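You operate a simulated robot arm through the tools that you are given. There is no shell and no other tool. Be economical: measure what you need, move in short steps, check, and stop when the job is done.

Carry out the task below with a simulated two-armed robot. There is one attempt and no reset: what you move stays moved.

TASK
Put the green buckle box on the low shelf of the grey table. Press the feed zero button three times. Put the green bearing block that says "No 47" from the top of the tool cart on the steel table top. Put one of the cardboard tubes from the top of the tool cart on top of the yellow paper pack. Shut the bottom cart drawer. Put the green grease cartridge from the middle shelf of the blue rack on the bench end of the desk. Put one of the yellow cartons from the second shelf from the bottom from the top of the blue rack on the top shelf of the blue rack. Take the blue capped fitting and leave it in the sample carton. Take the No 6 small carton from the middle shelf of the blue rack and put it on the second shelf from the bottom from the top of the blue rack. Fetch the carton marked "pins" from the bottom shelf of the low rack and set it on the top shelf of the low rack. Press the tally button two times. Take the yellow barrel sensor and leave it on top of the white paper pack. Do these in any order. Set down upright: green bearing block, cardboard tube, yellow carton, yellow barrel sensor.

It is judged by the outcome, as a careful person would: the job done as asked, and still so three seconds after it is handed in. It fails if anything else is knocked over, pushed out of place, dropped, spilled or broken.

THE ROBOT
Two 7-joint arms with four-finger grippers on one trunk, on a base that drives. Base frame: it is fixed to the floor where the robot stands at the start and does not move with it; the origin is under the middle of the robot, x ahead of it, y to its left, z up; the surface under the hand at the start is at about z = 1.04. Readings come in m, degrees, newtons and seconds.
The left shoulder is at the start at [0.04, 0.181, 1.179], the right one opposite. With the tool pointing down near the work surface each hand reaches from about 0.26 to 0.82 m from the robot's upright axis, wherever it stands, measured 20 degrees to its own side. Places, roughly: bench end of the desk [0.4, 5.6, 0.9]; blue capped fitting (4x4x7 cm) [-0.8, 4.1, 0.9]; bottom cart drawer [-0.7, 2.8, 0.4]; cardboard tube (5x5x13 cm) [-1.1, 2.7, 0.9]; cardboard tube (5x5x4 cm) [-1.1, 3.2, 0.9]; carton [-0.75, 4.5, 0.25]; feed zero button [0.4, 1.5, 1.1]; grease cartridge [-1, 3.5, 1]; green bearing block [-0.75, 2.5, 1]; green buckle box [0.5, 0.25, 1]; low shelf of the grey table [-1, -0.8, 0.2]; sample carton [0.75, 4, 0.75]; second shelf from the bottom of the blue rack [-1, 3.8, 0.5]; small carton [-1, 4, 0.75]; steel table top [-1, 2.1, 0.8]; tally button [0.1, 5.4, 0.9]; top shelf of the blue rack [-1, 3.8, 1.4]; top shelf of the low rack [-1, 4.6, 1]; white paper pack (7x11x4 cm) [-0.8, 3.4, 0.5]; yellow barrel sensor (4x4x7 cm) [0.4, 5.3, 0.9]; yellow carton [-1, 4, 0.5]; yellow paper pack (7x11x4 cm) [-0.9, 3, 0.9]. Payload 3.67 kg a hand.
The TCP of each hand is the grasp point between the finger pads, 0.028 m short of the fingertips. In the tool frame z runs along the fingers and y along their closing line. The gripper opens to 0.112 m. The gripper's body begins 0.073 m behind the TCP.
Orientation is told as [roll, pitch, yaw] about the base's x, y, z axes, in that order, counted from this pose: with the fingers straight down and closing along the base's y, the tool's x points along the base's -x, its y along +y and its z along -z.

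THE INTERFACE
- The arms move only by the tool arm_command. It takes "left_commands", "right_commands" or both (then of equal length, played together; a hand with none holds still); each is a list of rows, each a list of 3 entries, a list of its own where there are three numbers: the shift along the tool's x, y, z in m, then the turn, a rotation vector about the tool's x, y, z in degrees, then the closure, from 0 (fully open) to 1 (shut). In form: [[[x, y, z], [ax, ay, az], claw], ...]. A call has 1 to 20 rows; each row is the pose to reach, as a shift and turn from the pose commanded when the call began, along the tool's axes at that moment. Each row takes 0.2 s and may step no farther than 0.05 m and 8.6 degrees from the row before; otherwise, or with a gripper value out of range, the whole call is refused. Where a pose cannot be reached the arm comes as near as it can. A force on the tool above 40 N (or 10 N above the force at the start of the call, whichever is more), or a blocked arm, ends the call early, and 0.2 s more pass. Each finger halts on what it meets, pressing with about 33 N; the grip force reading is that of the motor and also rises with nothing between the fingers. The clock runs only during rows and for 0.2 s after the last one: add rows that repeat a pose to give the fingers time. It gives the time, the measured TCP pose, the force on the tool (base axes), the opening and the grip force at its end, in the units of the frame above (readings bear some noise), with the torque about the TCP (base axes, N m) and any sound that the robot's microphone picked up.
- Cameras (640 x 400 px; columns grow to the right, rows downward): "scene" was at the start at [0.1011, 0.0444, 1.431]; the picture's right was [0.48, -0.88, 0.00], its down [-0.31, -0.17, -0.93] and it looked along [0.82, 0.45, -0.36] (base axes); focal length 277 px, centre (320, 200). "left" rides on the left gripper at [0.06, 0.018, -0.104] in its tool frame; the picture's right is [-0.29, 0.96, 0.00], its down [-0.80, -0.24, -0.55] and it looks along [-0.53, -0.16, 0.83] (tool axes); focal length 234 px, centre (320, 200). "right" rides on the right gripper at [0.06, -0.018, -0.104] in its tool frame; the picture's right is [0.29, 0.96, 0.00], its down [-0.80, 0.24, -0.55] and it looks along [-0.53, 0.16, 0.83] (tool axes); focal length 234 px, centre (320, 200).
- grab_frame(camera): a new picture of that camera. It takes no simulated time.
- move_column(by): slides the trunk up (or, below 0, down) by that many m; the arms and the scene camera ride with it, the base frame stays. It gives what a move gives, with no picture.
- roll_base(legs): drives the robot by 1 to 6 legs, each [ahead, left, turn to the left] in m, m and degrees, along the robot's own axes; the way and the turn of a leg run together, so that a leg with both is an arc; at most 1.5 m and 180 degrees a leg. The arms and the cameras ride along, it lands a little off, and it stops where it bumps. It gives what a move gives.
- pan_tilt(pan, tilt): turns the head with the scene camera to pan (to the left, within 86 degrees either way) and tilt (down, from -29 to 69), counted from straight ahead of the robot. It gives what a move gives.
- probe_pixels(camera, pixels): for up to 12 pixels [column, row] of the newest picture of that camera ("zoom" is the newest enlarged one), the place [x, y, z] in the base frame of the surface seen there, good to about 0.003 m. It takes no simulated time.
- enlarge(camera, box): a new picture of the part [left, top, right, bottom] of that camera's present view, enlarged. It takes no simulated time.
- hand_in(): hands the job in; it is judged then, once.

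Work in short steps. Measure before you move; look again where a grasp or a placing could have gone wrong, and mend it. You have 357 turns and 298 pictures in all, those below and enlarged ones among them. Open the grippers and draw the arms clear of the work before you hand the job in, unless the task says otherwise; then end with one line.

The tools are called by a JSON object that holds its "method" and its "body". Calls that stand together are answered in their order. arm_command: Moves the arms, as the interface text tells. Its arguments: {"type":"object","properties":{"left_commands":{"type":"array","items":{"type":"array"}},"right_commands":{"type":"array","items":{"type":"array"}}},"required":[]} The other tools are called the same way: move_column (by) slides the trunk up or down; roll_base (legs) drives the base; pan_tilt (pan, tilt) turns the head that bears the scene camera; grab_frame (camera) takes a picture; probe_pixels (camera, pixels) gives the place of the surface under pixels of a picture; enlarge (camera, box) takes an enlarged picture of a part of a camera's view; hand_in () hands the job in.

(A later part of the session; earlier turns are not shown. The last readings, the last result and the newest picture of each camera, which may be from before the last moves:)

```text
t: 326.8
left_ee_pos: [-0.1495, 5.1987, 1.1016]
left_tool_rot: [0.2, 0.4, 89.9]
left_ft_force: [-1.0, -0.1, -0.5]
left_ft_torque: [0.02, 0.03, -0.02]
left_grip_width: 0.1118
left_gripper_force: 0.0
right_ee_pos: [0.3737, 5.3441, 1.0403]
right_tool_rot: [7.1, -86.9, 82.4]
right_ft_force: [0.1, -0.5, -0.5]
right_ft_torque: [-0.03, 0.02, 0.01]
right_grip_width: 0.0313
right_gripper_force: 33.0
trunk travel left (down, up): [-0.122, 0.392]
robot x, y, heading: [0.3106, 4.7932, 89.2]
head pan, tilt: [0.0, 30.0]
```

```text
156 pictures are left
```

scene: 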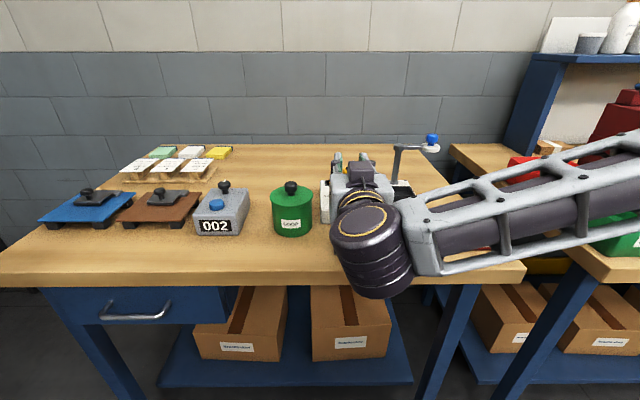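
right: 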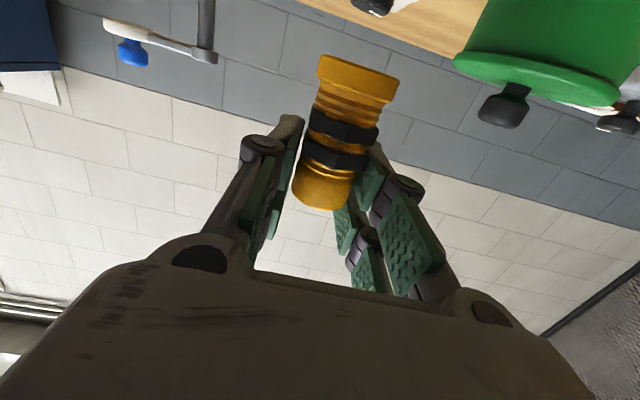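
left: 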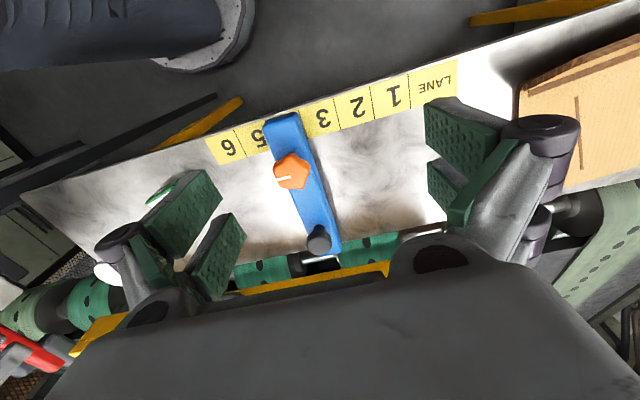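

The sensor is held upright. I back away, turn left to face the rack, then strafe to the white pack.

{"method": "roll_base", "body": {"legs": [[-0.2, 0.3, 0], [0, 0, 89]]}}

{"method": "roll_base", "body": {"legs": [[0, 1.0, 0]]}}

{"method": "pan_tilt", "body": {"pan": 0, "tilt": 40}}

{"method": "grab_frame", "body": {"camera": "scene"}}

```text
t: 333.2
left_ee_pos: [-0.4069, 4.141, 1.1021]
left_tool_rot: [0.3, 0.4, 178.2]
left_ft_force: [-0.8, -0.3, 0.4]
left_ft_torque: [-0.01, 0.0, 0.03]
left_grip_width: 0.1117
left_gripper_force: 0.0
right_ee_pos: [-0.5351, 4.6698, 1.0403]
right_tool_rot: [7.0, -86.9, 170.9]
right_ft_force: [-0.3, 0.3, -0.7]
right_ft_torque: [-0.01, 0.0, 0.02]
right_grip_width: 0.031
right_gripper_force: 33.7
trunk travel left (down, up): [-0.122, 0.392]
robot x, y, heading: [0.013, 4.5945, 177.9]
head pan, tilt: [0.0, 30.0]
```

```text
t: 338.6
left_ee_pos: [-0.4162, 3.1169, 1.1016]
left_tool_rot: [0.1, 0.5, 179.9]
left_ft_force: [0.4, -0.7, 0.3]
left_ft_torque: [0.01, 0.03, 0.0]
left_grip_width: 0.1119
left_gripper_force: 0.1
right_ee_pos: [-0.5624, 3.6404, 1.0392]
right_tool_rot: [6.6, -86.9, 172.9]
right_ft_force: [0.9, -0.7, -1.2]
right_ft_torque: [0.05, 0.02, 0.01]
right_grip_width: 0.0309
right_gripper_force: 33.4
trunk travel left (down, up): [-0.122, 0.392]
robot x, y, heading: [-0.0096, 3.5834, 179.7]
head pan, tilt: [0.0, 30.0]
```

```text
t: 339.3
left_ee_pos: [-0.4173, 3.1179, 1.1016]
left_tool_rot: [0.2, 0.4, 179.9]
left_ft_force: [0.9, 0.9, 0.3]
left_ft_torque: [0.0, 0.04, 0.01]
left_grip_width: 0.1121
left_gripper_force: 0.2
right_ee_pos: [-0.5627, 3.6417, 1.0401]
right_tool_rot: [7.2, -86.9, 172.2]
right_ft_force: [-0.5, -1.1, -1.2]
right_ft_torque: [0.0, -0.04, -0.01]
right_grip_width: 0.0309
right_gripper_force: 33.3
trunk travel left (down, up): [-0.122, 0.392]
robot x, y, heading: [-0.0103, 3.5844, 179.4]
head pan, tilt: [0.0, 40.0]
```

```text
155 pictures are left
```

scene: 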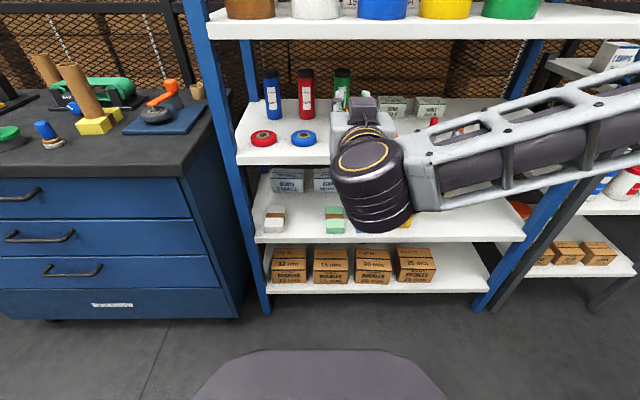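

The white pack with brown strap is at (275,218). I probe and enlarge it.

{"method": "enlarge", "body": {"camera": "scene", "box": [235, 160, 365, 250]}}

{"method": "probe_pixels", "body": {"camera": "scene", "pixels": [[275, 213], [269, 209], [283, 209], [266, 218], [284, 218], [275, 226], [300, 228], [332, 218], [258, 240], [275, 206]]}}

```text
4.44 times, centred on (300, 205) of scene
```

zoom: 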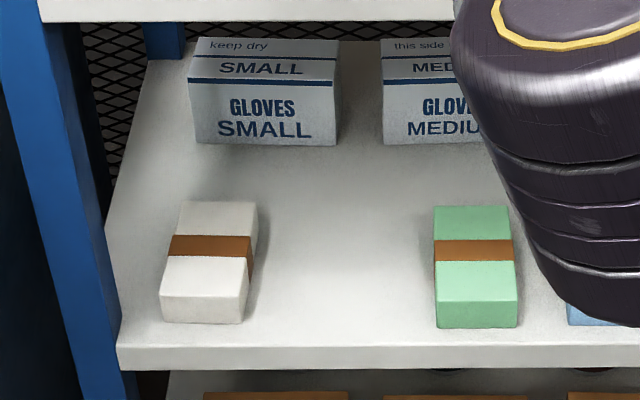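

```text
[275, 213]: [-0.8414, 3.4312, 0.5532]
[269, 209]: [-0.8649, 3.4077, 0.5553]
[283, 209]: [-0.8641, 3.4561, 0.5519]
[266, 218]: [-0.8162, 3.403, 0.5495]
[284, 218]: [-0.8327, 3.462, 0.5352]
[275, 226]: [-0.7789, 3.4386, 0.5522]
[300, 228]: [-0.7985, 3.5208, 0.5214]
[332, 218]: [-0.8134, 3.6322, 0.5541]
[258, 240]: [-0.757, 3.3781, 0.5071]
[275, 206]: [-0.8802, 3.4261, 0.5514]
```

Pack top z 0.553, x -0.778…-0.885, y 3.40–3.46. I'll set the sensor at about (-0.82,3.44). First lower: column, then the arm.

{"method": "move_column", "body": {"by": -0.12}}

{"method": "arm_command", "body": {"right_commands": [[[0.045, 0, 0], [0, 0, 0], 0.9], [[0.09, 0, 0], [0, 0, 0], 0.9], [[0.135, 0, 0], [0, 0, 0], 0.9], [[0.18, 0, 0], [0, 0, 0], 0.9], [[0.22, 0, 0.01], [0, 0, 0], 0.9], [[0.25, 0, 0.02], [0, 0, 0], 0.9], [[0.275, 0, 0.03], [0, 0, 0], 0.9], [[0.285, 0, 0.04], [0, 0, 0], 0.9], [[0.285, 0, 0.04], [0, 0, 0], 0.9]]}}

{"method": "grab_frame", "body": {"camera": "scene"}}

{"method": "grab_frame", "body": {"camera": "right"}}

```text
t: 340.8
left_ee_pos: [-0.4176, 3.1171, 0.9833]
left_tool_rot: [0.3, 0.4, 180.0]
left_ft_force: [0.1, -0.3, -0.1]
left_ft_torque: [0.01, 0.0, 0.03]
left_grip_width: 0.1118
left_gripper_force: 0.2
right_ee_pos: [-0.5626, 3.6411, 0.9223]
right_tool_rot: [7.2, -87.0, 172.2]
right_ft_force: [0.1, 0.7, -0.6]
right_ft_torque: [0.03, 0.0, 0.01]
right_grip_width: 0.0309
right_gripper_force: 33.0
trunk travel left (down, up): [-0.002, 0.512]
robot x, y, heading: [-0.0087, 3.5833, 179.4]
head pan, tilt: [0.0, 40.0]
```

```text
t: 342.8
left_ee_pos: [-0.4159, 3.1174, 0.9818]
left_tool_rot: [0.2, 0.4, 179.8]
left_ft_force: [0.5, 0.0, 0.6]
left_ft_torque: [0.01, -0.02, 0.03]
left_grip_width: 0.1122
left_gripper_force: 0.0
right_ee_pos: [-0.582, 3.6202, 0.6451]
right_tool_rot: [6.3, -86.8, 172.8]
right_ft_force: [0.1, 0.3, -1.1]
right_ft_torque: [-0.02, 0.0, -0.01]
right_grip_width: 0.0308
right_gripper_force: 32.8
right hand out of reach, approached as far as the arm can: row 7, 8, 9
trunk travel left (down, up): [-0.002, 0.512]
robot x, y, heading: [-0.0083, 3.578, 179.7]
head pan, tilt: [0.0, 40.0]
```

```text
153 pictures are left
```

scene: 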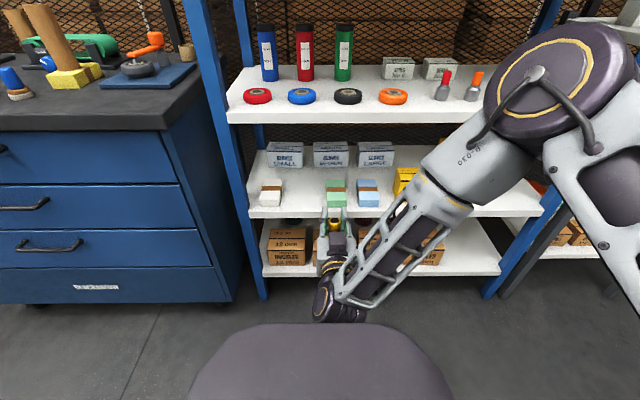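

```text
152 pictures are left
```

right: 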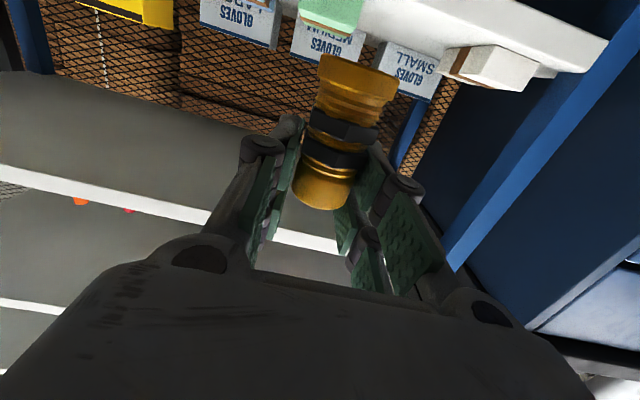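

TCP is at 0.645 and needs ~0.61; going further ahead and slightly left of the shoulder line helped before, so I try that.

{"method": "arm_command", "body": {"right_commands": [[[0.0, 0.015, 0.02], [0, 0, 0], 0.9], [[0.01, 0.03, 0.04], [0, 0, 0], 0.9], [[0.025, 0.035, 0.055], [0, 0, 0], 0.9], [[0.035, 0.035, 0.06], [0, 0, 0], 0.9], [[0.035, 0.035, 0.06], [0, 0, 0], 0.9]]}}

```text
t: 344.0
left_ee_pos: [-0.4183, 3.1185, 0.9836]
left_tool_rot: [0.3, 0.3, 179.9]
left_ft_force: [-0.2, 0.9, -0.8]
left_ft_torque: [-0.02, 0.02, -0.01]
left_grip_width: 0.1119
left_gripper_force: 0.1
right_ee_pos: [-0.6385, 3.5834, 0.6127]
right_tool_rot: [6.2, -86.7, 172.9]
right_ft_force: [0.5, -0.1, -0.1]
right_ft_torque: [0.04, 0.0, -0.03]
right_grip_width: 0.0308
right_gripper_force: 33.2
right hand out of reach, approached as far as the arm can: row 4, 5
trunk travel left (down, up): [-0.002, 0.512]
robot x, y, heading: [-0.01, 3.5847, 179.6]
head pan, tilt: [0.0, 40.0]
```

Near the limit but workable. I raise 1 cm, strafe left 0.141 m and roll ahead 0.11 m, then check.

{"method": "arm_command", "body": {"right_commands": [[[-0.01, 0, 0.0], [0, 0, 0], 0.9], [[-0.01, 0, 0.0], [0, 0, 0], 0.9]]}}

{"method": "roll_base", "body": {"legs": [[0, 0.141, 0], [0.08, 0, 0]]}}

{"method": "grab_frame", "body": {"camera": "right"}}

{"method": "grab_frame", "body": {"camera": "scene"}}

```text
t: 344.6
left_ee_pos: [-0.4165, 3.1177, 0.9823]
left_tool_rot: [0.2, 0.5, 179.9]
left_ft_force: [0.4, -0.5, -0.2]
left_ft_torque: [0.0, -0.04, -0.01]
left_grip_width: 0.1122
left_gripper_force: 0.0
right_ee_pos: [-0.6378, 3.5821, 0.6221]
right_tool_rot: [7.0, -86.9, 172.6]
right_ft_force: [-0.6, -0.3, -0.8]
right_ft_torque: [0.0, 0.0, 0.02]
right_grip_width: 0.0308
right_gripper_force: 33.1
trunk travel left (down, up): [-0.002, 0.512]
robot x, y, heading: [-0.0092, 3.5793, 179.6]
head pan, tilt: [0.0, 40.0]
```

```text
t: 346.6
left_ee_pos: [-0.4971, 2.9788, 0.9829]
left_tool_rot: [0.1, 0.4, -179.8]
left_ft_force: [-0.9, -0.2, -0.8]
left_ft_torque: [0.01, -0.04, 0.0]
left_grip_width: 0.1118
left_gripper_force: 0.1
right_ee_pos: [-0.7188, 3.4449, 0.6215]
right_tool_rot: [6.7, -86.8, 173.0]
right_ft_force: [-0.6, 0.3, -0.6]
right_ft_torque: [0.03, 0.0, 0.0]
right_grip_width: 0.0309
right_gripper_force: 33.0
trunk travel left (down, up): [-0.002, 0.512]
robot x, y, heading: [-0.0925, 3.446, 179.9]
head pan, tilt: [0.0, 40.0]
```

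```text
151 pictures are left
```

right: 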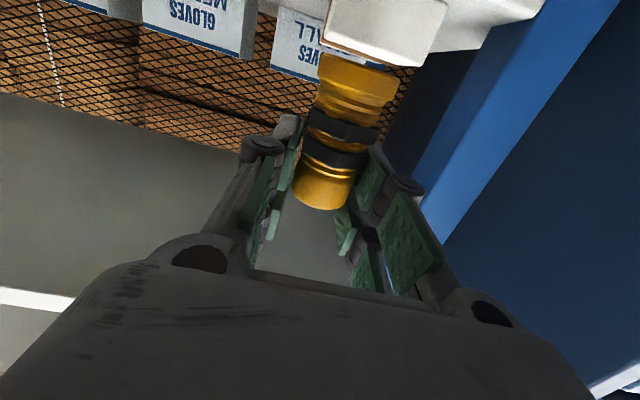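

```text
150 pictures are left
```

scene: 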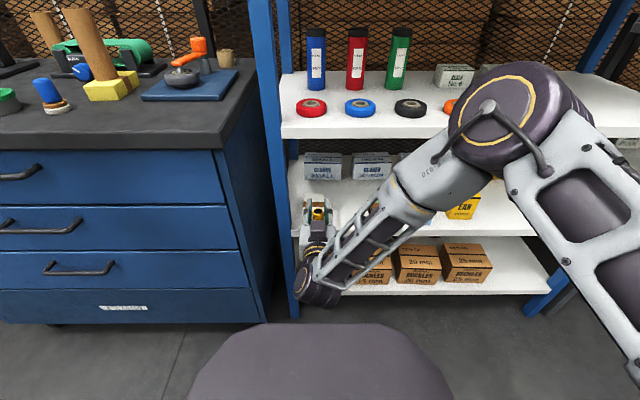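

I probe the pack's front edges and the blue post from here.

{"method": "probe_pixels", "body": {"camera": "right", "pixels": [[325, 38], [420, 60], [430, 20], [415, 175], [490, 110], [370, 45], [340, 15]]}}

```text
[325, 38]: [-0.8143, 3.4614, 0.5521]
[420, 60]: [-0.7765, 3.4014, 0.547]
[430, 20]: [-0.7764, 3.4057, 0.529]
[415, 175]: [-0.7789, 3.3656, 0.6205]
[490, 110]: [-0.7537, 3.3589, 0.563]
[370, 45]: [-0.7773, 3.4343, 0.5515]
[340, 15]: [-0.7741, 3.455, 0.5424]
```

Pack centre y≈3.433; the hand body stays in front of the post. I shift 1.1 cm left and roll ahead 0.10 m.

{"method": "roll_base", "body": {"legs": [[0, 0.011, 0], [0.1, 0, 0]]}}

{"method": "grab_frame", "body": {"camera": "right"}}

{"method": "enlarge", "body": {"camera": "scene", "box": [260, 150, 400, 310]}}

```text
t: 348.1
left_ee_pos: [-0.5982, 2.9703, 0.9815]
left_tool_rot: [0.2, 0.4, 179.9]
left_ft_force: [0.2, 0.0, 0.1]
left_ft_torque: [0.0, -0.05, 0.02]
left_grip_width: 0.1119
left_gripper_force: 0.0
right_ee_pos: [-0.8191, 3.4371, 0.6217]
right_tool_rot: [6.5, -86.8, 173.1]
right_ft_force: [0.1, 0.0, -0.2]
right_ft_torque: [-0.02, 0.01, -0.01]
right_grip_width: 0.031
right_gripper_force: 33.1
trunk travel left (down, up): [-0.002, 0.512]
robot x, y, heading: [-0.1895, 3.4385, 179.3]
head pan, tilt: [0.0, 40.0]
```

```text
149 pictures are left
```

right: 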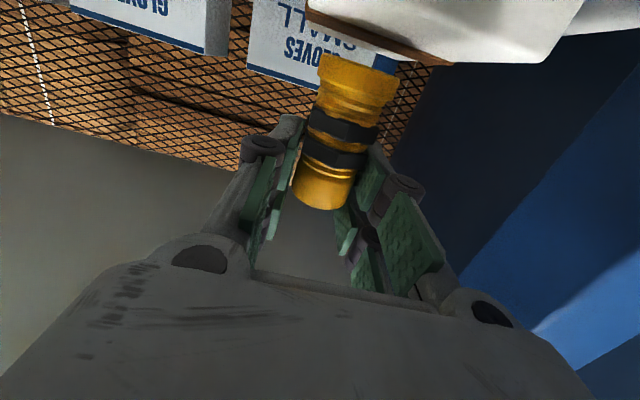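

```text
2.50 times, centred on (330, 230) of scene
```

zoom: 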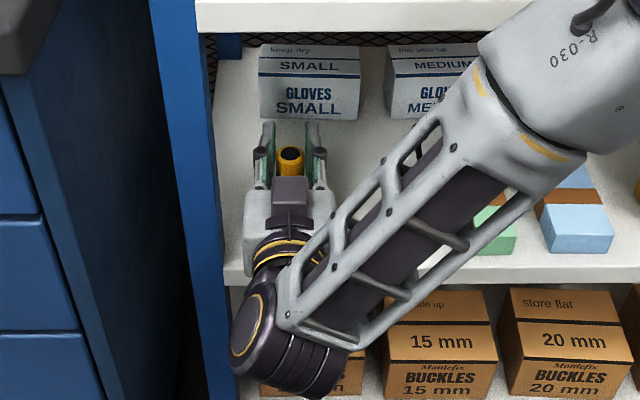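

Over the pack. I lower slowly toward contact (~1.4 cm).

{"method": "arm_command", "body": {"right_commands": [[[0.005, 0, 0.0], [0, 0, 0], 0.9], [[0.009, 0, 0.0], [0, 0, 0], 0.9], [[0.012, 0, 0.0], [0, 0, 0], 0.9], [[0.014, 0, 0.0], [0, 0, 0], 0.9], [[0.014, 0, 0.0], [0, 0, 0], 0.9]]}}

```text
t: 349.3
left_ee_pos: [-0.5959, 2.9709, 0.9829]
left_tool_rot: [0.1, 0.4, 179.9]
left_ft_force: [-0.2, 0.3, 0.1]
left_ft_torque: [0.02, -0.01, -0.01]
left_grip_width: 0.1121
left_gripper_force: 0.2
right_ee_pos: [-0.8173, 3.4355, 0.6091]
right_tool_rot: [6.4, -86.8, 172.7]
right_ft_force: [-2.4, 1.4, 5.9]
right_ft_torque: [0.13, 0.16, -0.02]
right_grip_width: 0.031
right_gripper_force: 33.3
trunk travel left (down, up): [-0.002, 0.512]
robot x, y, heading: [-0.1892, 3.4353, 179.6]
head pan, tilt: [0.0, 40.0]
```

Light contact (5.9 N) at z 0.609. I open to release and check.

{"method": "arm_command", "body": {"right_commands": [[[0.0, 0, 0.0], [0, 0, 0], 0.8], [[0.0, 0, 0.0], [0, 0, 0], 0.7], [[0.0, 0, 0.0], [0, 0, 0], 0.5], [[0.0, 0, 0.0], [0, 0, 0], 0.42], [[0.0, 0, 0.0], [0, 0, 0], 0.42]]}}

{"method": "grab_frame", "body": {"camera": "right"}}

```text
t: 350.5
left_ee_pos: [-0.5971, 2.9698, 0.9823]
left_tool_rot: [0.2, 0.4, 180.0]
left_ft_force: [-0.3, -0.1, 0.7]
left_ft_torque: [0.0, 0.01, -0.02]
left_grip_width: 0.1122
left_gripper_force: 0.1
right_ee_pos: [-0.8165, 3.4345, 0.6087]
right_tool_rot: [5.9, -86.7, 173.2]
right_ft_force: [1.1, -0.6, 0.0]
right_ft_torque: [0.0, 0.0, 0.03]
right_grip_width: 0.0649
right_gripper_force: 0.1
trunk travel left (down, up): [-0.002, 0.512]
robot x, y, heading: [-0.1855, 3.4346, 179.1]
head pan, tilt: [0.0, 40.0]
```

```text
147 pictures are left
```

right: 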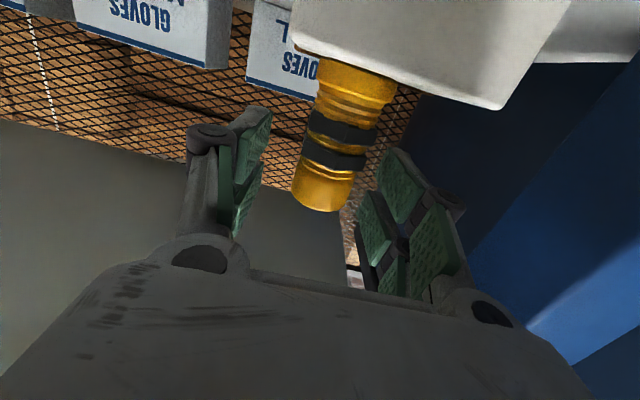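

It stands on the pack. I back straight out.

{"method": "roll_base", "body": {"legs": [[-0.25, 0, 0]]}}

{"method": "grab_frame", "body": {"camera": "scene"}}

```text
t: 352.4
left_ee_pos: [-0.347, 2.9676, 0.9825]
left_tool_rot: [0.2, 0.3, 179.9]
left_ft_force: [0.8, -0.9, 0.1]
left_ft_torque: [0.02, 0.05, 0.0]
left_grip_width: 0.112
left_gripper_force: 0.1
right_ee_pos: [-0.5671, 3.4329, 0.61]
right_tool_rot: [6.1, -86.7, 173.0]
right_ft_force: [0.4, 0.4, -0.2]
right_ft_torque: [0.02, -0.03, -0.01]
right_grip_width: 0.065
right_gripper_force: 0.0
trunk travel left (down, up): [-0.002, 0.512]
robot x, y, heading: [0.0566, 3.4342, 179.3]
head pan, tilt: [0.0, 40.0]
```

```text
146 pictures are left
```

scene: 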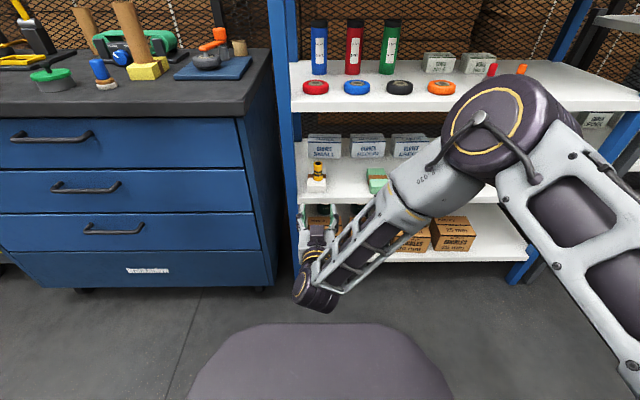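

The sensor stands on the white pack. Next the No 6 carton: I keep the column low, raise the hand, set pitch about -58°, and strafe right to line up with it (y≈3.83).

{"method": "arm_command", "body": {"right_commands": [[[-0.045, 0, 0], [0, 0, 0], 0.3], [[-0.09, 0, 0], [0, 5, 0], 0.15], [[-0.135, 0, 0], [0, 10, 0], 0.1], [[-0.18, 0, 0], [0, 15, 0], 0.1], [[-0.225, 0, 0], [0, 20, 0], 0.1], [[-0.27, 0, 0], [0, 25, 0], 0.1], [[-0.31, 0, 0], [0, 29, 0], 0.1], [[-0.31, 0, 0], [0, 29, 0], 0.1]]}}

{"method": "roll_base", "body": {"legs": [[0, -0.389, 0]]}}

{"method": "grab_frame", "body": {"camera": "scene"}}

{"method": "grab_frame", "body": {"camera": "right"}}

```text
t: 354.2
left_ee_pos: [-0.3489, 2.9682, 0.9832]
left_tool_rot: [0.1, 0.4, 179.9]
left_ft_force: [-0.3, 1.0, -0.3]
left_ft_torque: [0.0, 0.01, 0.01]
left_grip_width: 0.1119
left_gripper_force: 0.0
right_ee_pos: [-0.5855, 3.4325, 0.9197]
right_tool_rot: [0.8, -57.7, 178.5]
right_ft_force: [0.1, -0.5, -0.2]
right_ft_torque: [0.0, 0.01, 0.0]
right_grip_width: 0.101
right_gripper_force: 0.1
trunk travel left (down, up): [-0.002, 0.512]
robot x, y, heading: [0.0608, 3.4296, 179.3]
head pan, tilt: [0.0, 40.0]
```

```text
t: 356.7
left_ee_pos: [-0.3404, 3.3497, 0.9832]
left_tool_rot: [0.2, 0.3, -179.3]
left_ft_force: [-1.1, 1.9, 0.8]
left_ft_torque: [-0.04, -0.01, 0.0]
left_grip_width: 0.1118
left_gripper_force: 0.1
right_ee_pos: [-0.5843, 3.8103, 0.9191]
right_tool_rot: [0.6, -57.6, 179.2]
right_ft_force: [-0.3, 0.0, 1.1]
right_ft_torque: [0.0, 0.01, 0.04]
right_grip_width: 0.1007
right_gripper_force: 0.1
trunk travel left (down, up): [-0.002, 0.512]
robot x, y, heading: [0.0595, 3.8191, -179.8]
head pan, tilt: [0.0, 40.0]
```

```text
145 pictures are left
```

scene: 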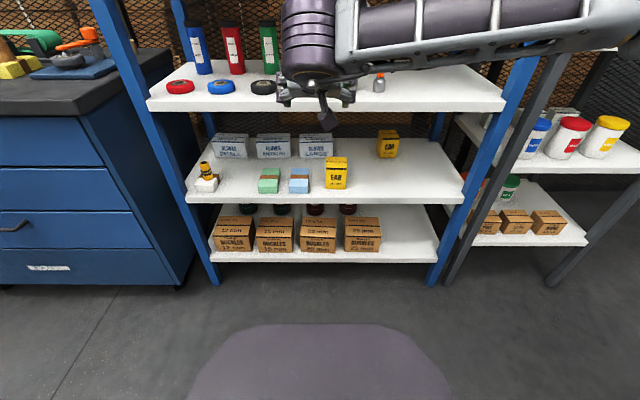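

```text
144 pictures are left
```

right: 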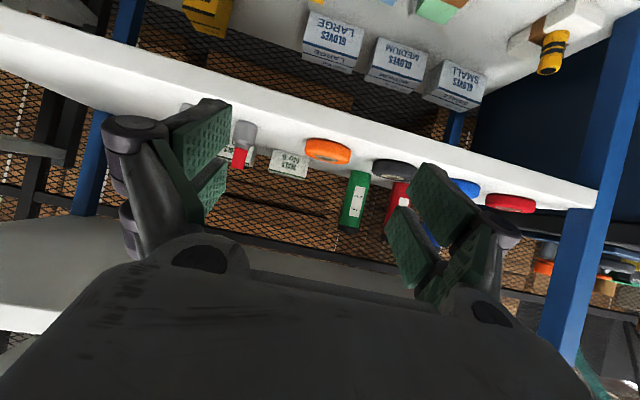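

The forearm is now nearly level. I probe No 6, the wheel and red fitting from the right camera, and the forearm height.

{"method": "probe_pixels", "body": {"camera": "right", "pixels": [[290, 163], [272, 160], [307, 165], [328, 152], [306, 150], [350, 155], [240, 155], [245, 135], [355, 195]]}}

{"method": "probe_pixels", "body": {"camera": "scene", "pixels": [[310, 40], [440, 55], [340, 70], [310, 70], [560, 45], [430, 5]]}}

```text
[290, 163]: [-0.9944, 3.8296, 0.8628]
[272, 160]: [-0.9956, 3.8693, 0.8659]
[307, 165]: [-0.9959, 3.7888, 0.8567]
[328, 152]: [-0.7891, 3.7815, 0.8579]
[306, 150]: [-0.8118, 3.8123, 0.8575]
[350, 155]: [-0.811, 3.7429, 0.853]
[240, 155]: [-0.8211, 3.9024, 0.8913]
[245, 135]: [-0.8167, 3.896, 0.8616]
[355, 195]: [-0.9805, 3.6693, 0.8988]
```

```text
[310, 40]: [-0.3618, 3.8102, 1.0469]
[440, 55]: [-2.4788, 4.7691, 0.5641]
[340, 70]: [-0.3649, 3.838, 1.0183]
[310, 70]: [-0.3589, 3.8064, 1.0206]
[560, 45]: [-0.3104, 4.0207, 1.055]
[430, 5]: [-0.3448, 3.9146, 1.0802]
```

Clearances are tight: wheel top ≈0.866, red fitting's edge ≈y 3.88. I flatten the pitch to -68°, z≈0.93, and narrow the fingers to 8.4 cm for the way in.

{"method": "arm_command", "body": {"right_commands": [[[-0.005, 0, 0], [0, -5, 0], 0.25], [[-0.01, -0.004, -0.006], [0, -10, 0], 0.25], [[-0.01, -0.004, -0.006], [0, -10, 0], 0.25], [[-0.01, -0.004, -0.006], [0, -10, 0], 0.25]]}}

{"method": "roll_base", "body": {"legs": [[0.15, 0, 0]]}}

{"method": "grab_frame", "body": {"camera": "right"}}

{"method": "grab_frame", "body": {"camera": "scene"}}

```text
t: 357.7
left_ee_pos: [-0.3403, 3.3488, 0.983]
left_tool_rot: [0.3, 0.4, -179.3]
left_ft_force: [0.0, -0.1, -0.5]
left_ft_torque: [0.01, 0.01, -0.01]
left_grip_width: 0.1122
left_gripper_force: 0.1
right_ee_pos: [-0.5856, 3.8127, 0.9299]
right_tool_rot: [0.9, -67.7, 179.0]
right_ft_force: [0.3, -0.1, 0.0]
right_ft_torque: [-0.03, 0.0, 0.02]
right_grip_width: 0.0839
right_gripper_force: 0.1
trunk travel left (down, up): [-0.002, 0.512]
robot x, y, heading: [0.0586, 3.8166, -179.8]
head pan, tilt: [0.0, 40.0]
```

```text
t: 359.1
left_ee_pos: [-0.4971, 3.349, 0.9819]
left_tool_rot: [0.2, 0.5, -179.3]
left_ft_force: [-0.7, 0.6, 0.2]
left_ft_torque: [0.01, -0.03, -0.02]
left_grip_width: 0.112
left_gripper_force: 0.1
right_ee_pos: [-0.741, 3.8125, 0.9304]
right_tool_rot: [0.9, -67.7, 178.9]
right_ft_force: [-0.1, -0.3, 0.3]
right_ft_torque: [-0.02, -0.02, 0.0]
right_grip_width: 0.0841
right_gripper_force: 0.1
trunk travel left (down, up): [-0.002, 0.512]
robot x, y, heading: [-0.0939, 3.8178, -179.6]
head pan, tilt: [0.0, 40.0]
```

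```text
143 pictures are left
```

right: 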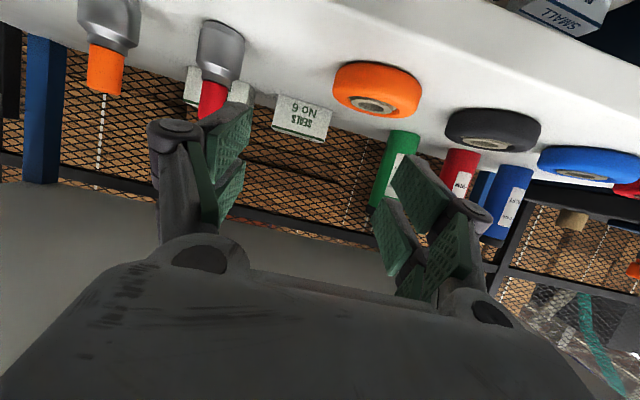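

```text
142 pictures are left
```

scene: 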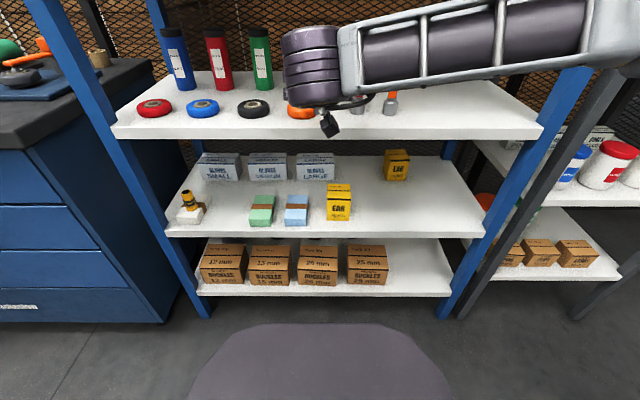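

The left hand would come near the rack's left post as I advance, so I draw it back 0.15 m first, then roll ahead 0.1 m.

{"method": "arm_command", "body": {"left_commands": [[[0.04, 0, 0], [0, 0, 0], 0], [[0.08, 0, 0], [0, 0, 0], 0], [[0.12, 0, 0], [0, 0, 0], 0], [[0.15, 0, 0], [0, 0, 0], 0], [[0.15, 0, 0], [0, 0, 0], 0]]}}

{"method": "roll_base", "body": {"legs": [[0.1, 0, 0]]}}

{"method": "grab_frame", "body": {"camera": "right"}}

{"method": "grab_frame", "body": {"camera": "scene"}}

```text
t: 360.3
left_ee_pos: [-0.3484, 3.3521, 0.9853]
left_tool_rot: [0.0, 0.6, -179.4]
left_ft_force: [-0.3, -0.4, -0.7]
left_ft_torque: [0.0, 0.01, -0.04]
left_grip_width: 0.1118
left_gripper_force: 0.0
right_ee_pos: [-0.7392, 3.8137, 0.9296]
right_tool_rot: [0.8, -67.6, 179.0]
right_ft_force: [-0.3, -0.2, 0.2]
right_ft_torque: [0.02, 0.03, -0.03]
right_grip_width: 0.084
right_gripper_force: 0.0
trunk travel left (down, up): [-0.002, 0.512]
robot x, y, heading: [-0.093, 3.8153, -179.6]
head pan, tilt: [0.0, 40.0]
```

```text
t: 361.5
left_ee_pos: [-0.4495, 3.3522, 0.9841]
left_tool_rot: [0.2, 0.6, -179.4]
left_ft_force: [0.0, 0.6, -0.7]
left_ft_torque: [-0.02, -0.08, -0.01]
left_grip_width: 0.112
left_gripper_force: 0.1
right_ee_pos: [-0.8414, 3.8135, 0.9287]
right_tool_rot: [0.8, -67.7, 179.0]
right_ft_force: [-0.1, -0.6, -1.9]
right_ft_torque: [-0.03, 0.0, 0.01]
right_grip_width: 0.0837
right_gripper_force: 0.0
trunk travel left (down, up): [-0.002, 0.512]
robot x, y, heading: [-0.1925, 3.8177, -180.0]
head pan, tilt: [0.0, 40.0]
```

```text
141 pictures are left
```

right: 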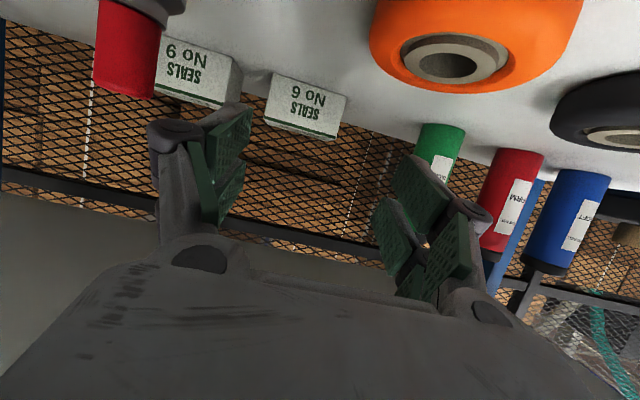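

```text
140 pictures are left
```

scene: 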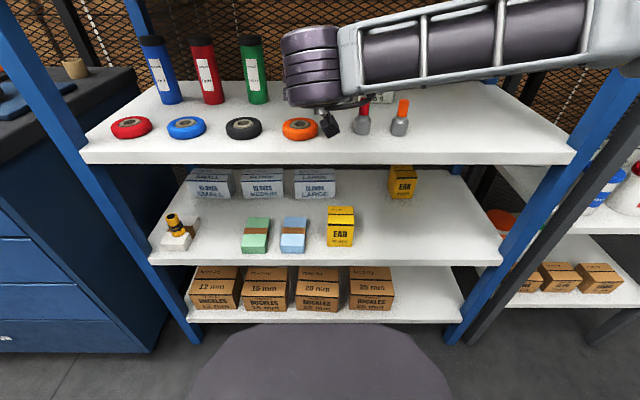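

I probe the hanging cube, joint and forearm heights against the shelf above (underside ≈1.10).

{"method": "probe_pixels", "body": {"camera": "scene", "pixels": [[332, 122], [330, 135], [310, 30], [350, 30], [440, 12], [420, 90], [575, 70], [300, 125], [362, 110]]}}

{"method": "pan_tilt", "body": {"pan": 0, "tilt": 20}}

{"method": "grab_frame", "body": {"camera": "scene"}}

```text
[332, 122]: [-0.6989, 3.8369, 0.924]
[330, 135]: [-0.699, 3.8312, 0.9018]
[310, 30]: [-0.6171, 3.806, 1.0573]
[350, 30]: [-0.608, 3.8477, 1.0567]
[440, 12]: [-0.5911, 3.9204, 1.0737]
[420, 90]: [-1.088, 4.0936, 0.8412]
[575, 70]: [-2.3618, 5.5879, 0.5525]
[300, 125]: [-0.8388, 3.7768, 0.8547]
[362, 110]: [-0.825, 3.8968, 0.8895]
```

```text
t: 362.3
left_ee_pos: [-0.4475, 3.352, 0.984]
left_tool_rot: [0.3, 0.4, -179.3]
left_ft_force: [-0.3, -0.2, 0.7]
left_ft_torque: [0.0, 0.01, 0.04]
left_grip_width: 0.1123
left_gripper_force: 0.0
right_ee_pos: [-0.8394, 3.8149, 0.9301]
right_tool_rot: [0.8, -67.6, 178.9]
right_ft_force: [0.5, -0.4, -0.2]
right_ft_torque: [0.02, 0.0, -0.03]
right_grip_width: 0.0842
right_gripper_force: 0.0
trunk travel left (down, up): [-0.002, 0.512]
robot x, y, heading: [-0.1916, 3.8155, -179.9]
head pan, tilt: [0.0, 20.0]
```

```text
139 pictures are left
```

scene: 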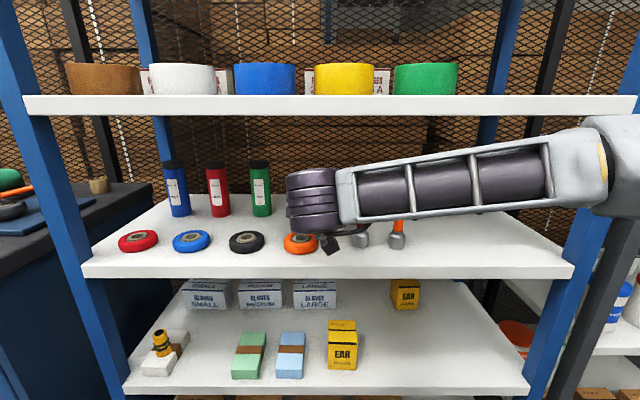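

I probe the tops of joint and forearm and the upper shelf's lower edge.

{"method": "probe_pixels", "body": {"camera": "scene", "pixels": [[310, 172], [345, 172], [450, 158], [540, 138], [600, 125], [310, 113], [500, 113], [300, 98], [330, 245]]}}

```text
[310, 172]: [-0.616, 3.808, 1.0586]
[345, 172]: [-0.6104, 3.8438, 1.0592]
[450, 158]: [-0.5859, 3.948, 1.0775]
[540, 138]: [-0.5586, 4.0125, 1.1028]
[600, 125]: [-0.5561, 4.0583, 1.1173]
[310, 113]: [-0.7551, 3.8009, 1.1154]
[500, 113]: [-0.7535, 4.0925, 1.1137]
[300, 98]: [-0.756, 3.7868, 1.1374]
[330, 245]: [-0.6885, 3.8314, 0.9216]
```

Tops are 1.06–1.08 where they'll go under the shelf (underside 1.11): clear. I roll ahead 0.11 m.

{"method": "roll_base", "body": {"legs": [[0.11, 0, 0]]}}

{"method": "grab_frame", "body": {"camera": "right"}}

```text
t: 363.5
left_ee_pos: [-0.5587, 3.3505, 0.9842]
left_tool_rot: [0.2, 0.4, -179.3]
left_ft_force: [-0.6, -0.4, -0.8]
left_ft_torque: [0.02, -0.03, 0.01]
left_grip_width: 0.1118
left_gripper_force: 0.1
right_ee_pos: [-0.951, 3.8111, 0.9288]
right_tool_rot: [0.8, -67.6, 179.0]
right_ft_force: [-0.1, -0.3, -0.4]
right_ft_torque: [0.0, 0.02, 0.01]
right_grip_width: 0.084
right_gripper_force: 0.0
trunk travel left (down, up): [-0.002, 0.512]
robot x, y, heading: [-0.3034, 3.816, -179.9]
head pan, tilt: [0.0, 20.0]
```

```text
138 pictures are left
```

right: 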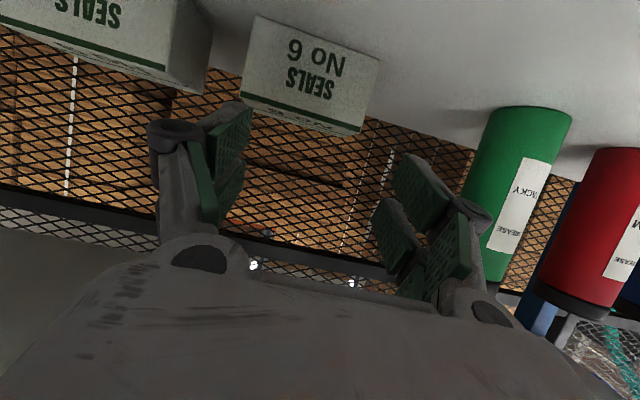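

No 6 is ahead at (310,75). I open to 10 cm, shift 1.4 cm right, and probe its edges.

{"method": "arm_command", "body": {"right_commands": [[[0, -0.007, 0], [0, 0, 0], 0.15], [[0, -0.015, 0], [0, 0, 0], 0.08], [[0, -0.015, 0], [0, 0, 0], 0.08]]}}

{"method": "grab_frame", "body": {"camera": "right"}}

{"method": "probe_pixels", "body": {"camera": "right", "pixels": [[245, 80], [260, 40], [370, 60], [360, 120], [310, 75], [250, 105]]}}

```text
t: 364.3
left_ee_pos: [-0.5562, 3.3514, 0.9848]
left_tool_rot: [0.2, 0.4, -179.3]
left_ft_force: [-0.3, 0.0, 0.8]
left_ft_torque: [-0.01, -0.02, 0.03]
left_grip_width: 0.1121
left_gripper_force: 0.1
right_ee_pos: [-0.9496, 3.8273, 0.9285]
right_tool_rot: [0.8, -67.6, 179.1]
right_ft_force: [-0.5, 0.5, -0.4]
right_ft_torque: [0.02, -0.04, -0.01]
right_grip_width: 0.1031
right_gripper_force: 0.0
trunk travel left (down, up): [-0.002, 0.512]
robot x, y, heading: [-0.3012, 3.8168, -179.6]
head pan, tilt: [0.0, 20.0]
```

```text
137 pictures are left
```

right: 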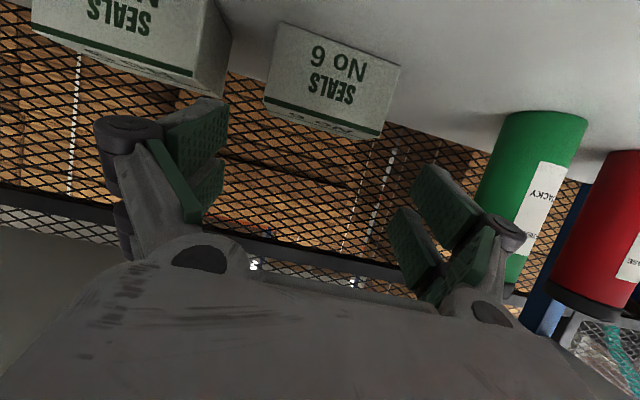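

```text
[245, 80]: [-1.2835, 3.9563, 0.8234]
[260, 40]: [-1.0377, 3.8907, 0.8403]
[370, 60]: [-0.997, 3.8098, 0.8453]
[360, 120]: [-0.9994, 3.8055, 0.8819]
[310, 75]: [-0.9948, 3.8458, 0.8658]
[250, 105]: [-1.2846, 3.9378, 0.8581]
```

I probe the carton's true left/right edges in this new picture.

{"method": "probe_pixels", "body": {"camera": "right", "pixels": [[270, 92], [281, 40], [379, 125], [394, 68], [320, 75], [215, 60]]}}

```text
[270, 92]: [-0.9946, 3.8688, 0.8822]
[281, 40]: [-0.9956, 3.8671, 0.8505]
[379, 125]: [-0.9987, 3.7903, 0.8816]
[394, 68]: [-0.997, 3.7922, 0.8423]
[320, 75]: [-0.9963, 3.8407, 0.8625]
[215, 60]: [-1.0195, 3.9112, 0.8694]
```

Centred within 2 mm. I roll ahead 6 cm, lower to z≈0.888 and close.

{"method": "roll_base", "body": {"legs": [[0.06, 0, 0]]}}

{"method": "arm_command", "body": {"right_commands": [[[0.018, -0.002, 0.007], [0, 0, 0], 0.08], [[0.036, -0.002, 0.015], [0, 0, 0], 0.08], [[0.036, -0.002, 0.015], [0, 0, 0], 0.08]]}}

{"method": "grab_frame", "body": {"camera": "right"}}

```text
t: 365.3
left_ee_pos: [-0.6194, 3.35, 0.9838]
left_tool_rot: [0.2, 0.6, -179.4]
left_ft_force: [0.1, -0.8, -0.8]
left_ft_torque: [-0.01, -0.08, 0.0]
left_grip_width: 0.1123
left_gripper_force: 0.1
right_ee_pos: [-1.0109, 3.826, 0.9275]
right_tool_rot: [0.8, -67.3, 179.2]
right_ft_force: [-0.1, 0.7, -0.6]
right_ft_torque: [-0.04, 0.03, -0.02]
right_grip_width: 0.103
right_gripper_force: 0.0
trunk travel left (down, up): [-0.002, 0.512]
robot x, y, heading: [-0.3609, 3.817, -179.5]
head pan, tilt: [0.0, 20.0]
```

```text
t: 366.1
left_ee_pos: [-0.6164, 3.3503, 0.984]
left_tool_rot: [0.1, 0.4, -179.3]
left_ft_force: [-0.3, -0.8, 0.4]
left_ft_torque: [-0.01, 0.03, 0.0]
left_grip_width: 0.112
left_gripper_force: 0.0
right_ee_pos: [-1.0109, 3.827, 0.891]
right_tool_rot: [0.7, -67.6, 179.2]
right_ft_force: [0.1, -0.4, 0.0]
right_ft_torque: [-0.01, 0.02, -0.02]
right_grip_width: 0.1032
right_gripper_force: 0.0
trunk travel left (down, up): [-0.002, 0.512]
robot x, y, heading: [-0.3637, 3.8179, -179.5]
head pan, tilt: [0.0, 20.0]
```

```text
136 pictures are left
```

right: 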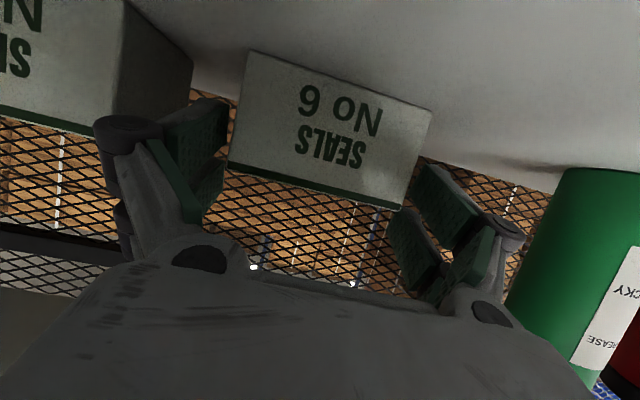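

Fingers straddle the carton. I lower 5 mm more, close, and lift.

{"method": "arm_command", "body": {"right_commands": [[[0.005, -0.002, 0.004], [0, 0, 0], 0.1], [[0.005, -0.002, 0.004], [0, 0, 0], 0.2], [[0.005, -0.002, 0.004], [0, 0, 0], 0.3], [[0.005, -0.002, 0.004], [0, 0, 0], 0.45], [[0.005, -0.002, 0.004], [0, 0, 0], 0.45], [[-0.015, -0.002, -0.003], [0, 0, 0], 0.45], [[-0.035, -0.002, -0.012], [0, 0, 0], 0.45], [[-0.05, 0.008, -0.018], [0, 0, 0], 0.45], [[-0.05, 0.008, -0.018], [0, 0, 0], 0.45]]}}

{"method": "grab_frame", "body": {"camera": "right"}}

```text
t: 368.1
left_ee_pos: [-0.6167, 3.3515, 0.9856]
left_tool_rot: [0.3, 0.4, -179.3]
left_ft_force: [0.9, 0.1, 0.7]
left_ft_torque: [-0.02, 0.02, 0.0]
left_grip_width: 0.112
left_gripper_force: 0.1
right_ee_pos: [-1.0117, 3.8233, 0.944]
right_tool_rot: [0.9, -67.6, 179.0]
right_ft_force: [-0.1, -0.7, -1.4]
right_ft_torque: [0.03, -0.03, -0.03]
right_grip_width: 0.0847
right_gripper_force: 33.1
trunk travel left (down, up): [-0.002, 0.512]
robot x, y, heading: [-0.365, 3.8172, -179.6]
head pan, tilt: [0.0, 20.0]
```

```text
135 pictures are left
```

right: 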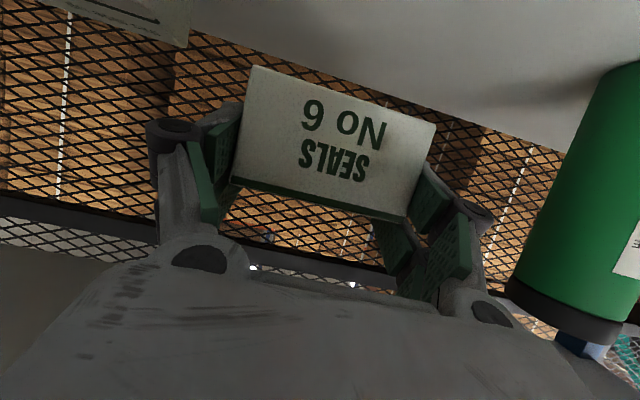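

Held (8.5 cm) and lifted. I shift 8 mm left away from the red fitting and back out 0.2 m.

{"method": "arm_command", "body": {"right_commands": [[[0, 0.009, 0], [0, 0, 0], 0.45], [[0, 0.009, 0], [0, 0, 0], 0.45]]}}

{"method": "roll_base", "body": {"legs": [[-0.4, 0, 0]]}}

{"method": "pan_tilt", "body": {"pan": 0, "tilt": 40}}

{"method": "grab_frame", "body": {"camera": "scene"}}

```text
t: 368.7
left_ee_pos: [-0.6164, 3.3506, 0.9844]
left_tool_rot: [0.2, 0.4, -179.3]
left_ft_force: [0.2, -0.2, -0.1]
left_ft_torque: [0.02, -0.01, 0.0]
left_grip_width: 0.1121
left_gripper_force: 0.1
right_ee_pos: [-1.0118, 3.8135, 0.9453]
right_tool_rot: [0.7, -67.6, 179.1]
right_ft_force: [-0.4, 0.6, -0.5]
right_ft_torque: [0.02, -0.01, 0.01]
right_grip_width: 0.0843
right_gripper_force: 33.4
trunk travel left (down, up): [-0.002, 0.512]
robot x, y, heading: [-0.3626, 3.8134, -179.6]
head pan, tilt: [0.0, 20.0]
```

```text
t: 371.3
left_ee_pos: [-0.2103, 3.3523, 0.9844]
left_tool_rot: [0.3, 0.4, -179.3]
left_ft_force: [0.6, 0.4, 0.4]
left_ft_torque: [0.0, 0.02, 0.02]
left_grip_width: 0.112
left_gripper_force: 0.1
right_ee_pos: [-0.6061, 3.8151, 0.9461]
right_tool_rot: [0.8, -67.5, 179.0]
right_ft_force: [-0.8, -0.3, 0.1]
right_ft_torque: [-0.02, -0.02, 0.03]
right_grip_width: 0.0846
right_gripper_force: 33.1
trunk travel left (down, up): [-0.002, 0.512]
robot x, y, heading: [0.0388, 3.8191, -179.8]
head pan, tilt: [0.0, 20.0]
```

```text
t: 372.1
left_ee_pos: [-0.2119, 3.3529, 0.984]
left_tool_rot: [0.2, 0.4, -179.3]
left_ft_force: [0.4, -0.1, 0.5]
left_ft_torque: [0.04, 0.0, -0.01]
left_grip_width: 0.1121
left_gripper_force: 0.1
right_ee_pos: [-0.6068, 3.815, 0.9446]
right_tool_rot: [0.8, -67.7, 179.1]
right_ft_force: [0.1, 0.4, -1.0]
right_ft_torque: [0.01, -0.02, -0.03]
right_grip_width: 0.0846
right_gripper_force: 33.3
trunk travel left (down, up): [-0.002, 0.512]
robot x, y, heading: [0.04, 3.8159, -179.8]
head pan, tilt: [0.0, 40.0]
```

```text
134 pictures are left
```

scene: 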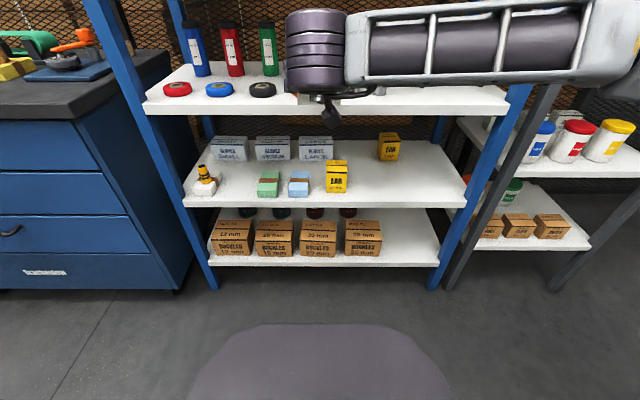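

The shelf contents look intact. I lower the carton in front of the rack to z≈0.585.

{"method": "arm_command", "body": {"right_commands": [[[0.043, 0, 0.0175], [0, 0, 0], 0.45], [[0.086, 0, 0.035], [0, 0, 0], 0.45], [[0.129, 0, 0.053], [0, 0, 0], 0.45], [[0.172, 0, 0.07], [0, 0, 0], 0.45], [[0.215, 0, 0.088], [0, 0, 0], 0.45], [[0.258, 0, 0.106], [0, 0, 0], 0.45], [[0.3, 0, 0.123], [0, 0, 0], 0.45], [[0.333, 0, 0.137], [0, 0, 0], 0.45], [[0.333, 0, 0.137], [0, 0, 0], 0.45]]}}

{"method": "roll_base", "body": {"legs": [[0, -0.235, 0]]}}

{"method": "grab_frame", "body": {"camera": "scene"}}

{"method": "grab_frame", "body": {"camera": "right"}}

```text
t: 374.1
left_ee_pos: [-0.2116, 3.353, 0.9851]
left_tool_rot: [0.3, 0.5, -179.2]
left_ft_force: [-0.4, -0.5, 0.1]
left_ft_torque: [0.0, 0.03, -0.02]
left_grip_width: 0.1121
left_gripper_force: 0.0
right_ee_pos: [-0.6068, 3.8153, 0.5866]
right_tool_rot: [0.8, -67.6, 179.1]
right_ft_force: [0.0, -0.8, -1.0]
right_ft_torque: [0.01, 0.0, -0.01]
right_grip_width: 0.0844
right_gripper_force: 33.2
trunk travel left (down, up): [-0.002, 0.512]
robot x, y, heading: [0.0403, 3.8177, -179.8]
head pan, tilt: [0.0, 40.0]
```

```text
t: 375.9
left_ee_pos: [-0.2125, 3.5911, 0.9846]
left_tool_rot: [0.2, 0.4, -179.1]
left_ft_force: [0.6, 0.1, -0.1]
left_ft_torque: [-0.04, -0.04, -0.02]
left_grip_width: 0.1119
left_gripper_force: 0.1
right_ee_pos: [-0.6076, 4.0499, 0.5873]
right_tool_rot: [0.8, -67.6, 179.2]
right_ft_force: [0.4, 1.0, -1.3]
right_ft_torque: [0.02, 0.01, 0.03]
right_grip_width: 0.0845
right_gripper_force: 33.1
trunk travel left (down, up): [-0.002, 0.512]
robot x, y, heading: [0.0408, 4.0581, -179.5]
head pan, tilt: [0.0, 40.0]
```

```text
133 pictures are left
```

scene: 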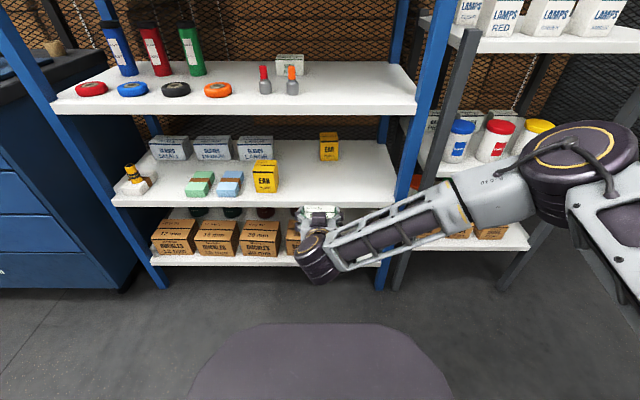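

```text
132 pictures are left
```

right: 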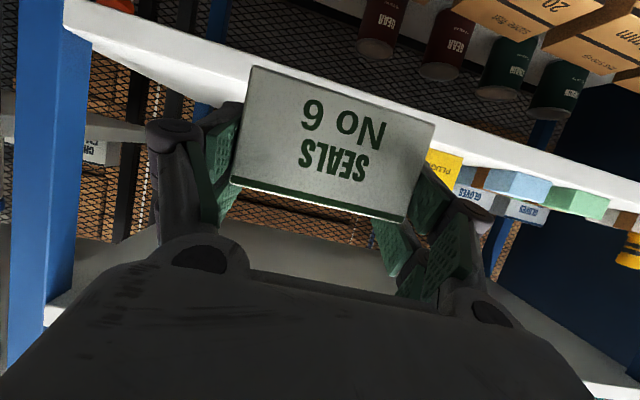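

Everything on the shelves is undisturbed. I roll ahead 0.195 m over the second shelf.

{"method": "roll_base", "body": {"legs": [[0.195, 0, 0]]}}

{"method": "arm_command", "body": {"right_commands": [[[0.009, 0, 0.004], [0, 0, 0], 0.45], [[0.015, 0, 0.006], [0, 0, 0], 0.45], [[0.019, 0, 0.008], [0, 0, 0], 0.45], [[0.021, 0, 0.0085], [0, 0, 0], 0.45], [[0.021, 0, 0.0085], [0, 0, 0], 0.45]]}}

```text
t: 377.5
left_ee_pos: [-0.4058, 3.586, 0.9843]
left_tool_rot: [0.3, 0.5, -178.8]
left_ft_force: [-0.9, -0.3, 0.5]
left_ft_torque: [-0.03, -0.04, -0.01]
left_grip_width: 0.1123
left_gripper_force: 0.1
right_ee_pos: [-0.8029, 4.0461, 0.5859]
right_tool_rot: [0.7, -67.5, 179.5]
right_ft_force: [0.3, -0.1, -0.5]
right_ft_torque: [0.0, 0.0, -0.03]
right_grip_width: 0.0848
right_gripper_force: 33.1
trunk travel left (down, up): [-0.002, 0.512]
robot x, y, heading: [-0.153, 4.0595, -179.5]
head pan, tilt: [0.0, 40.0]
```

```text
t: 378.7
left_ee_pos: [-0.4043, 3.587, 0.9847]
left_tool_rot: [0.1, 0.4, -178.8]
left_ft_force: [-0.2, 0.2, 0.1]
left_ft_torque: [0.02, -0.03, 0.0]
left_grip_width: 0.1121
left_gripper_force: 0.2
right_ee_pos: [-0.8022, 4.0453, 0.5641]
right_tool_rot: [0.7, -67.6, 179.5]
right_ft_force: [0.3, 0.0, -0.4]
right_ft_torque: [-0.02, 0.03, 0.0]
right_grip_width: 0.0845
right_gripper_force: 33.4
trunk travel left (down, up): [-0.002, 0.512]
robot x, y, heading: [-0.1529, 4.0563, -179.2]
head pan, tilt: [0.0, 40.0]
```

No contact yet; a few millimetres more.

{"method": "arm_command", "body": {"right_commands": [[[0.002, 0, 0.001], [0, 0, 0], 0.45], [[0.004, 0, 0.002], [0, 0, 0], 0.45], [[0.006, 0, 0.002], [0, 0, 0], 0.45]]}}

```text
t: 379.5
left_ee_pos: [-0.4024, 3.5862, 0.9849]
left_tool_rot: [0.1, 0.2, -178.9]
left_ft_force: [0.7, 0.5, 0.3]
left_ft_torque: [-0.02, 0.02, 0.02]
left_grip_width: 0.1118
left_gripper_force: 0.0
right_ee_pos: [-0.8037, 4.0448, 0.5639]
right_tool_rot: [1.2, -68.2, 179.0]
right_ft_force: [-7.4, 1.0, 27.1]
right_ft_torque: [0.02, 0.1, -0.04]
right_grip_width: 0.0843
right_gripper_force: 32.6
trunk travel left (down, up): [-0.002, 0.512]
robot x, y, heading: [-0.1566, 4.0587, -179.3]
head pan, tilt: [0.0, 40.0]
```

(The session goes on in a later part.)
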